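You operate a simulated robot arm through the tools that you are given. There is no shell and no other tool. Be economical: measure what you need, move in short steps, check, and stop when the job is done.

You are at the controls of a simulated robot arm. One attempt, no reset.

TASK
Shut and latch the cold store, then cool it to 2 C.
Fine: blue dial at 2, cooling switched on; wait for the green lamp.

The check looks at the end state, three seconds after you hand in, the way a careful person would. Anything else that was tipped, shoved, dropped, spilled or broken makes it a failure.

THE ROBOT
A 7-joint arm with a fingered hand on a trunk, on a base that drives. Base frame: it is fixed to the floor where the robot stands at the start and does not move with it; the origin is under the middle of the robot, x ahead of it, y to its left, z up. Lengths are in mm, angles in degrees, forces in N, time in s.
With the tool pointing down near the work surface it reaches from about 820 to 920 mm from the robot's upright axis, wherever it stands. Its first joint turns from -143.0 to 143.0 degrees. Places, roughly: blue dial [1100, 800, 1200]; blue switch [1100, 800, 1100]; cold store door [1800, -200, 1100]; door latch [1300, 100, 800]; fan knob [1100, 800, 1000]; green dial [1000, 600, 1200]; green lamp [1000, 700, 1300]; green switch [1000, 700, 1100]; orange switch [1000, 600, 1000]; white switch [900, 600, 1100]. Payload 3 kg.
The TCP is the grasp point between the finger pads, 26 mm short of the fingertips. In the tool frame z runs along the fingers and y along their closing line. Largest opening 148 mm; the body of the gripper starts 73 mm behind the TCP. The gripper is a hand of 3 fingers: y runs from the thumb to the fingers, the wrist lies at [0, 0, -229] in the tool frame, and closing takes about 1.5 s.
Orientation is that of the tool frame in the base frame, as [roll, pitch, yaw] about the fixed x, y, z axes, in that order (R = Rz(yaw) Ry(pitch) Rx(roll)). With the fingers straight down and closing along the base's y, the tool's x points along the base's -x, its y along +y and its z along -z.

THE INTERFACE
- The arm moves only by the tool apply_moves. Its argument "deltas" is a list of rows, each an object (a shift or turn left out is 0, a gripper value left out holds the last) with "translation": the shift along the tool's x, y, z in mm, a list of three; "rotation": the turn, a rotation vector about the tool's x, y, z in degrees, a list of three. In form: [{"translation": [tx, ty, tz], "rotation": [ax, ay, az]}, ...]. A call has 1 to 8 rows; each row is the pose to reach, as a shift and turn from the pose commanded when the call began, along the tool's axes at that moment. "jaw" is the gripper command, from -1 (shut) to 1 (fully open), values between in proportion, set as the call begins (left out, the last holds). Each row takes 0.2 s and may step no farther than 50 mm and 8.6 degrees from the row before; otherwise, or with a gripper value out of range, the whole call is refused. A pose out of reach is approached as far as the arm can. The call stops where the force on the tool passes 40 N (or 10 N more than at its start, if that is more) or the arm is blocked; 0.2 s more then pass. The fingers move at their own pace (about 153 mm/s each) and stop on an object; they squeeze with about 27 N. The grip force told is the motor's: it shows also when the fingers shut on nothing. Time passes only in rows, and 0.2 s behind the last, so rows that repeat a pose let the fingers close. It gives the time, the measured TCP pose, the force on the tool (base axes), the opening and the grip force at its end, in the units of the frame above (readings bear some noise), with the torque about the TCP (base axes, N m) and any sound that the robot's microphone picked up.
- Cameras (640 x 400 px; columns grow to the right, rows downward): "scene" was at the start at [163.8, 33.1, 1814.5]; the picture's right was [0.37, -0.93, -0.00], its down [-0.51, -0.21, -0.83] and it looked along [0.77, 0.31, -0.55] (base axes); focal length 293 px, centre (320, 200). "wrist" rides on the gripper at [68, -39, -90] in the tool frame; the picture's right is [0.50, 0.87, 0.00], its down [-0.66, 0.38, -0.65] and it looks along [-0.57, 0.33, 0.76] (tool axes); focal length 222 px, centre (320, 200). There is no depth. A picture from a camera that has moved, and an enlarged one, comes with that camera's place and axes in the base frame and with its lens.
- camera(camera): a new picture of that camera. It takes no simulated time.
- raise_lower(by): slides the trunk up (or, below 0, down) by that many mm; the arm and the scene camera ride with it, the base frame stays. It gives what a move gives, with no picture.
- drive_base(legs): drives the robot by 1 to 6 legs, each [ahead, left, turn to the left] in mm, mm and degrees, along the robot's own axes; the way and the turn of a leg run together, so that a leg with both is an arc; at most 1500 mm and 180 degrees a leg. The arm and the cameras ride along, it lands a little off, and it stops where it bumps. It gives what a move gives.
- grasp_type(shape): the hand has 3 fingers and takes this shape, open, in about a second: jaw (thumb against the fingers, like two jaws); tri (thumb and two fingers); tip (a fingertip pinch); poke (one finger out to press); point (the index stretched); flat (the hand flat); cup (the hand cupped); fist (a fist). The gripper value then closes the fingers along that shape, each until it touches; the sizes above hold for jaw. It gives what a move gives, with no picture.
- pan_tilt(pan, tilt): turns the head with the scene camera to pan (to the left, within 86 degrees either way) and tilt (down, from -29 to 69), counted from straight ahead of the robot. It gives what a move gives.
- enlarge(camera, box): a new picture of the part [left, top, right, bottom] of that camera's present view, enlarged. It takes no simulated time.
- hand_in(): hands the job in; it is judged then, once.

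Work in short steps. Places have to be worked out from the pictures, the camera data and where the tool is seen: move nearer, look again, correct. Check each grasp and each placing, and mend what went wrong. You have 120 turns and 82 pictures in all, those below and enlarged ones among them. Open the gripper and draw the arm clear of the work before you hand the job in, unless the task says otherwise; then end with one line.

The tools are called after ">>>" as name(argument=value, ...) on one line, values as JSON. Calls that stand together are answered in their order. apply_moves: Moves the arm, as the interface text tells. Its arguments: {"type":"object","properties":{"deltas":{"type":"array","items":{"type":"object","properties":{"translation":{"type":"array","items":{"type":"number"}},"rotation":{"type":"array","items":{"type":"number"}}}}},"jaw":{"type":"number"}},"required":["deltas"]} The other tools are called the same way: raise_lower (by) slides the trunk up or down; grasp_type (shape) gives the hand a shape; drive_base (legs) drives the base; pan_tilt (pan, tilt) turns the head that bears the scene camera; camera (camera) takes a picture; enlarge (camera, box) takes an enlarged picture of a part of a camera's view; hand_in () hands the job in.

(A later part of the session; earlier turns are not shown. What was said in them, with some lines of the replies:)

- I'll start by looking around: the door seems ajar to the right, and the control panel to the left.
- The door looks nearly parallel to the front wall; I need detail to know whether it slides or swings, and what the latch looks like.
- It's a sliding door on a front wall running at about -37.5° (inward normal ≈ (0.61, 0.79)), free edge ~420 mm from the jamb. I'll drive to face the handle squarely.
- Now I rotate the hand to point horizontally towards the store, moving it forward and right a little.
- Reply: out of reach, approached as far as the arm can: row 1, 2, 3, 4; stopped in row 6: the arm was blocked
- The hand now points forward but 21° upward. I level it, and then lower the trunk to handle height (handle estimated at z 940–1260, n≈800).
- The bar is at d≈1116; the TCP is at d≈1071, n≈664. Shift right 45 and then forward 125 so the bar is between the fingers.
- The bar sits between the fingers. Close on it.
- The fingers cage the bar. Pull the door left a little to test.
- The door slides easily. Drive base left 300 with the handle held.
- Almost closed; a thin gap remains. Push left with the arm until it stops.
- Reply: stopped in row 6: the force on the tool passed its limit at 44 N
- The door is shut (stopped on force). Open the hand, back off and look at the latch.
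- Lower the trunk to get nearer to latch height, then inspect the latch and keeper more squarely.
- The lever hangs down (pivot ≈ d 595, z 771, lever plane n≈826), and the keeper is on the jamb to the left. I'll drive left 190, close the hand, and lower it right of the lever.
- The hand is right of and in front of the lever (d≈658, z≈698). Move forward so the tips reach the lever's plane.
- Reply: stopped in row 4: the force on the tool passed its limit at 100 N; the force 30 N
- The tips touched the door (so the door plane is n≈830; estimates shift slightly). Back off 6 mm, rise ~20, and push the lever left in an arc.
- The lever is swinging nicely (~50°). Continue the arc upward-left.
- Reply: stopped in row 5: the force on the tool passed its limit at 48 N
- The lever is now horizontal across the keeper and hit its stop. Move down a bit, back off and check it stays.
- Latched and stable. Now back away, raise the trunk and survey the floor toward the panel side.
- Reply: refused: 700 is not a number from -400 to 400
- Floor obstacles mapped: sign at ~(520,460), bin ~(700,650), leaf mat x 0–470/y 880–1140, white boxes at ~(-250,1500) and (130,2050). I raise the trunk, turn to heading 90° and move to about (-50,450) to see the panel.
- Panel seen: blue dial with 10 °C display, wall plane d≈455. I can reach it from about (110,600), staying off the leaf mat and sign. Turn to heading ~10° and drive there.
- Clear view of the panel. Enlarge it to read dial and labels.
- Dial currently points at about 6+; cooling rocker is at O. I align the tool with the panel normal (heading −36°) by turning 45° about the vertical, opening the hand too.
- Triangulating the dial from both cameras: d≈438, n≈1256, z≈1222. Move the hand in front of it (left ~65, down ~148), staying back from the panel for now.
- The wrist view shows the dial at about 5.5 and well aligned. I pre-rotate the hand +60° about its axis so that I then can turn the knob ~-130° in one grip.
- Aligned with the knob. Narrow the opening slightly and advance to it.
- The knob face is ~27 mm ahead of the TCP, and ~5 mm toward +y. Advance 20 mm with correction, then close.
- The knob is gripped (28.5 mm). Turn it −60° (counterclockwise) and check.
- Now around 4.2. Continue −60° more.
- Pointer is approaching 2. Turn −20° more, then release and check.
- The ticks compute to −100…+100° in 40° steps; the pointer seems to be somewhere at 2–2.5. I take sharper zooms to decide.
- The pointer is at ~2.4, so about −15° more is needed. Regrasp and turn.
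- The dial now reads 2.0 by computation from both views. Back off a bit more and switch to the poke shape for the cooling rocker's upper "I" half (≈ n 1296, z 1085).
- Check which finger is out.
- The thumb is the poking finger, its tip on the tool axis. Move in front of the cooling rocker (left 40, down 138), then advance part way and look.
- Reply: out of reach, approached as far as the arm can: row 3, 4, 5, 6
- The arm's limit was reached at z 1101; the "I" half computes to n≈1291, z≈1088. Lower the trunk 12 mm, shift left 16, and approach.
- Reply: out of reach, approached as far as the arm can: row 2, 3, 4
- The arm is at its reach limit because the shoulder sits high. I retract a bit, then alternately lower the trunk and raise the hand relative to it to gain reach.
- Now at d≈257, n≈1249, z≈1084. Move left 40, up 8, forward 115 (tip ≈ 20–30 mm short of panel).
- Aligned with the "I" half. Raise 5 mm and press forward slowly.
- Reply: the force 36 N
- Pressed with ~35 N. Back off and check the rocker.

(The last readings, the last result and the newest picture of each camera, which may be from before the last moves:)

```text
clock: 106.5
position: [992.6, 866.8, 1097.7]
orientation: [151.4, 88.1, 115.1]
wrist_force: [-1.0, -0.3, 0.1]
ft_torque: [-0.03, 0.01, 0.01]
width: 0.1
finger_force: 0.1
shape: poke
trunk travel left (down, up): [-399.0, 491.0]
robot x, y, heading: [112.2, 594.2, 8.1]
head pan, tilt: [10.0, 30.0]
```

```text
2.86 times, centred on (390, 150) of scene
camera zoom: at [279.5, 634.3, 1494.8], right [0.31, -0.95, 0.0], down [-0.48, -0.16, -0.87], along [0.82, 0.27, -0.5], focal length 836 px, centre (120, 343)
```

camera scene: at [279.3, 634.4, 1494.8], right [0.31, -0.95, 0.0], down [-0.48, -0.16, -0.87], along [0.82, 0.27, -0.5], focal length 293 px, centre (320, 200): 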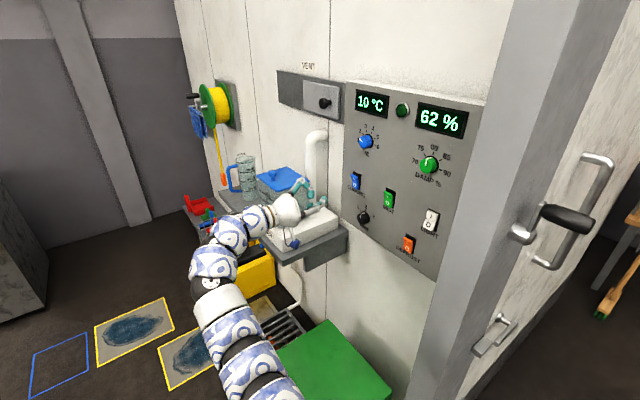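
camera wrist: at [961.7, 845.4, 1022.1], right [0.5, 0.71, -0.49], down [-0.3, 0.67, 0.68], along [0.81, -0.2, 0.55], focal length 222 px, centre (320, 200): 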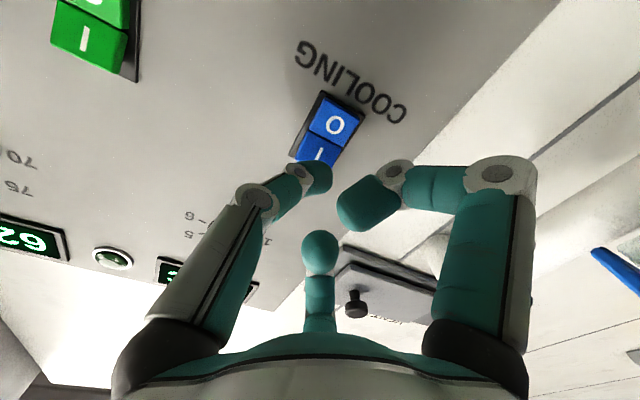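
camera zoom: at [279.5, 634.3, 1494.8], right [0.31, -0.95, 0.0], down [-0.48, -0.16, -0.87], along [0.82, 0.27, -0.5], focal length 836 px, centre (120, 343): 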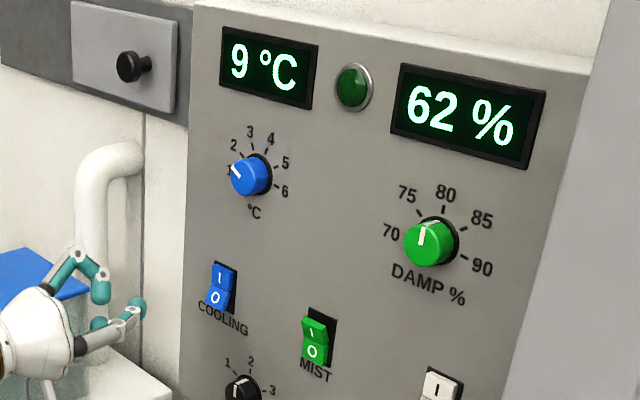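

Cooling is on and the temperature is dropping (9 °C). Retract the arm clear while waiting.

>>> apply_moves(deltas=[{"translation": [-20, 0, -40]}, {"translation": [-50, 0, -80]}, {"translation": [-80, 0, -110]}, {"translation": [-100, 0, -110]}])

>>> grasp_type(shape="jaw")

>>> apply_moves(deltas=[{}, {}, {}, {}, {}, {}, {}, {}], jaw=1)

>>> apply_moves(deltas=[{}, {}, {}, {}, {}, {}, {}, {}])

>>> camera(camera="scene")

>>> enlarge(camera="scene", box=[330, 80, 450, 220])

```text
clock: 107.5
position: [904.1, 932.1, 1202.3]
orientation: [149.0, 88.2, 112.9]
wrist_force: [-0.5, 0.0, 0.3]
ft_torque: [0.02, 0.0, 0.0]
width: 0.0
finger_force: 0.0
shape: poke
trunk travel left (down, up): [-399.0, 491.0]
robot x, y, heading: [113.4, 589.6, 8.3]
head pan, tilt: [10.0, 30.0]
```

```text
clock: 108.4
position: [903.5, 933.1, 1201.3]
orientation: [149.2, 88.0, 113.0]
wrist_force: [0.9, -0.2, 1.2]
ft_torque: [0.0, 0.0, 0.02]
width: 147.7
finger_force: 0.0
shape: jaw
trunk travel left (down, up): [-399.0, 491.0]
robot x, y, heading: [114.4, 596.6, 8.0]
head pan, tilt: [10.0, 30.0]
```

```text
clock: 110.2
position: [905.2, 932.2, 1203.9]
orientation: [149.2, 88.2, 113.0]
wrist_force: [-0.8, 0.4, 0.5]
ft_torque: [0.01, 0.0, 0.04]
width: 148.1
finger_force: 0.0
shape: jaw
trunk travel left (down, up): [-399.0, 491.0]
robot x, y, heading: [116.1, 597.6, 8.3]
head pan, tilt: [10.0, 30.0]
```

```text
clock: 112.0
position: [904.0, 932.3, 1202.0]
orientation: [149.2, 88.2, 113.1]
wrist_force: [-0.4, 0.2, 0.0]
ft_torque: [-0.02, -0.03, 0.01]
width: 147.7
finger_force: 0.2
shape: jaw
trunk travel left (down, up): [-399.0, 491.0]
robot x, y, heading: [112.6, 594.1, 8.2]
head pan, tilt: [10.0, 30.0]
```

```text
13 pictures are left
camera scene: at [279.4, 634.5, 1494.8], right [0.31, -0.95, 0.0], down [-0.48, -0.16, -0.87], along [0.82, 0.27, -0.5], focal length 293 px, centre (320, 200)
```

scene: 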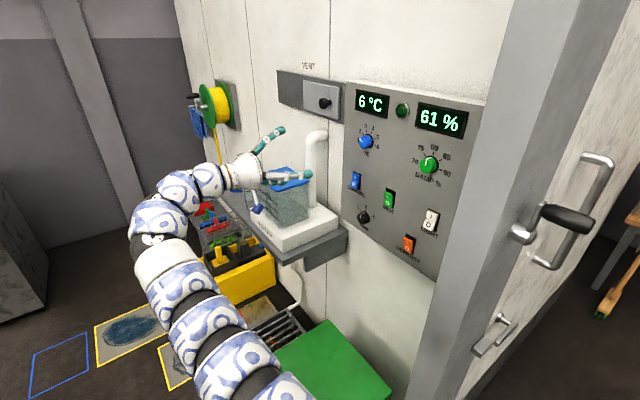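

```text
2.86 times, centred on (390, 150) of scene
camera zoom: at [279.4, 634.5, 1494.8], right [0.31, -0.95, 0.0], down [-0.48, -0.16, -0.87], along [0.82, 0.27, -0.5], focal length 836 px, centre (120, 343)
```

zoom: 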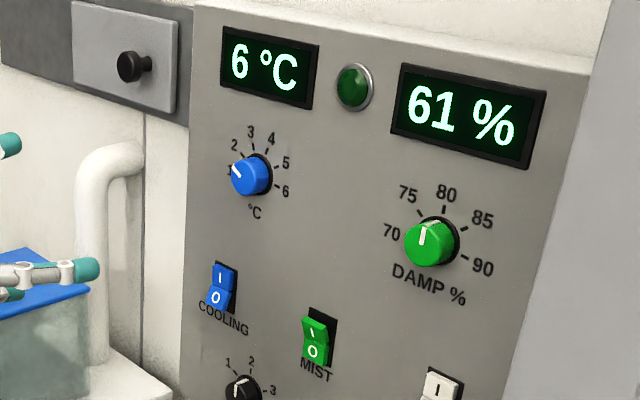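

6 °C and falling. Wait about 10 s more.

>>> apply_moves(deltas=[{}, {}, {}, {}, {}, {}, {}, {}])

>>> apply_moves(deltas=[{}, {}, {}, {}, {}, {}, {}, {}])

>>> apply_moves(deltas=[{}, {}, {}, {}, {}, {}, {}, {}])

>>> apply_moves(deltas=[{}, {}, {}, {}, {}, {}, {}, {}])

>>> apply_moves(deltas=[{}, {}, {}, {}, {}, {}, {}, {}])

>>> apply_moves(deltas=[{}, {}, {}, {}, {}, {}, {}, {}])

>>> enlarge(camera="scene", box=[330, 80, 450, 220])

```text
clock: 113.8
position: [904.4, 933.3, 1202.1]
orientation: [149.2, 88.1, 113.1]
wrist_force: [0.6, 0.4, 0.8]
ft_torque: [-0.02, -0.01, 0.01]
width: 147.9
finger_force: 0.1
shape: jaw
trunk travel left (down, up): [-399.0, 491.0]
robot x, y, heading: [113.5, 594.6, 8.1]
head pan, tilt: [10.0, 30.0]
```

```text
clock: 115.6
position: [905.2, 932.3, 1202.3]
orientation: [149.2, 88.2, 113.1]
wrist_force: [0.1, -0.1, -0.5]
ft_torque: [-0.01, 0.0, 0.01]
width: 147.8
finger_force: 0.1
shape: jaw
trunk travel left (down, up): [-399.0, 491.0]
robot x, y, heading: [113.2, 591.6, 8.0]
head pan, tilt: [10.0, 30.0]
```

```text
clock: 117.4
position: [904.7, 932.6, 1202.0]
orientation: [149.2, 88.0, 113.0]
wrist_force: [-0.6, 0.1, 0.1]
ft_torque: [-0.01, -0.04, -0.03]
width: 148.0
finger_force: 0.1
shape: jaw
trunk travel left (down, up): [-399.0, 491.0]
robot x, y, heading: [112.4, 595.5, 8.1]
head pan, tilt: [10.0, 30.0]
```

```text
clock: 119.2
position: [903.8, 932.7, 1202.1]
orientation: [149.1, 88.2, 113.1]
wrist_force: [-0.2, -0.4, 0.1]
ft_torque: [0.03, -0.01, 0.01]
width: 148.1
finger_force: 0.0
shape: jaw
trunk travel left (down, up): [-399.0, 491.0]
robot x, y, heading: [117.5, 595.6, 8.4]
head pan, tilt: [10.0, 30.0]
```

```text
clock: 121.0
position: [904.2, 932.7, 1201.0]
orientation: [149.3, 88.1, 112.9]
wrist_force: [-0.7, -0.2, 0.4]
ft_torque: [0.0, -0.03, 0.01]
width: 147.9
finger_force: 0.1
shape: jaw
trunk travel left (down, up): [-399.0, 491.0]
robot x, y, heading: [109.7, 594.6, 8.1]
head pan, tilt: [10.0, 30.0]
```

```text
clock: 122.8
position: [904.2, 932.0, 1202.4]
orientation: [149.2, 88.1, 113.1]
wrist_force: [0.6, 0.0, 0.1]
ft_torque: [-0.03, 0.0, -0.03]
width: 147.9
finger_force: 0.0
shape: jaw
trunk travel left (down, up): [-399.0, 491.0]
robot x, y, heading: [114.5, 595.2, 8.1]
head pan, tilt: [10.0, 30.0]
```

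```text
2.86 times, centred on (390, 150) of scene
camera zoom: at [279.4, 634.5, 1494.8], right [0.31, -0.95, 0.0], down [-0.48, -0.16, -0.87], along [0.82, 0.27, -0.5], focal length 836 px, centre (120, 343)
```

zoom: 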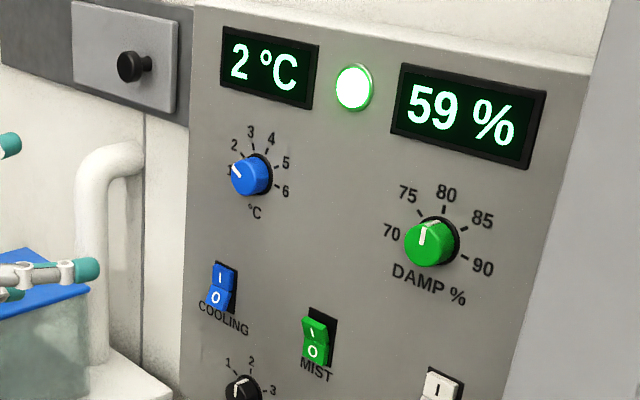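

Display 2 °C and the green lamp is lit. Draw the robot back 250 mm so that the arm is clear, and do a final check.

>>> drive_base(legs=[[-250, 0, 0]])

>>> pan_tilt(pan=5, tilt=30)

>>> camera(camera="scene")

>>> enlarge(camera="scene", box=[320, 60, 560, 300])

```text
clock: 124.6
position: [663.6, 899.9, 1202.3]
orientation: [149.0, 88.2, 112.9]
wrist_force: [-0.6, -0.6, 0.0]
ft_torque: [-0.01, 0.01, -0.02]
width: 147.9
finger_force: 0.1
shape: jaw
trunk travel left (down, up): [-399.0, 491.0]
robot x, y, heading: [-126.7, 559.4, 8.3]
head pan, tilt: [10.0, 30.0]
```

```text
clock: 125.2
position: [665.3, 899.9, 1202.0]
orientation: [148.8, 88.1, 113.0]
wrist_force: [-0.3, -0.4, 0.9]
ft_torque: [-0.02, -0.02, 0.0]
width: 147.9
finger_force: 0.0
shape: jaw
trunk travel left (down, up): [-399.0, 491.0]
robot x, y, heading: [-123.5, 560.6, 8.4]
head pan, tilt: [5.0, 30.0]
```

```text
10 pictures are left
camera scene: at [42.8, 592.9, 1494.8], right [0.23, -0.97, 0.0], down [-0.49, -0.12, -0.87], along [0.84, 0.2, -0.5], focal length 293 px, centre (320, 200)
```

scene: 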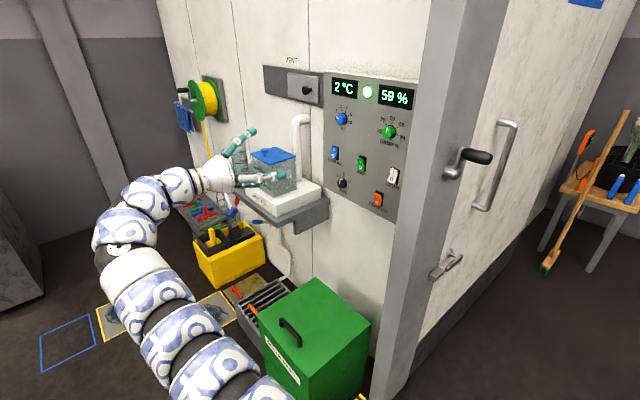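

```text
1.67 times, centred on (440, 180) of scene
camera zoom: at [42.8, 592.9, 1494.8], right [0.23, -0.97, 0.0], down [-0.49, -0.12, -0.87], along [0.84, 0.2, -0.5], focal length 488 px, centre (120, 233)
```

zoom: 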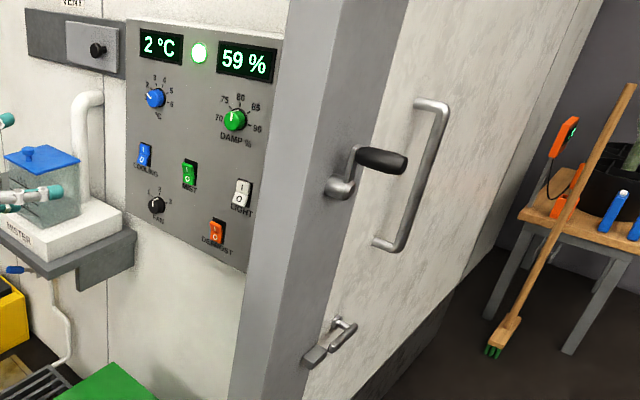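

The door is shut and latched, the dial is at 2, cooling is on, the lamp is green, and the arm is clear. Handing in.

>>> hand_in()

```text
The job is handed in.
```

The cold store door is shut and latched, the blue dial is set to 2 and cooling is on. The display reads 2 °C and the green lamp is lit; I opened the hand, drew the arm clear and handed the job in.
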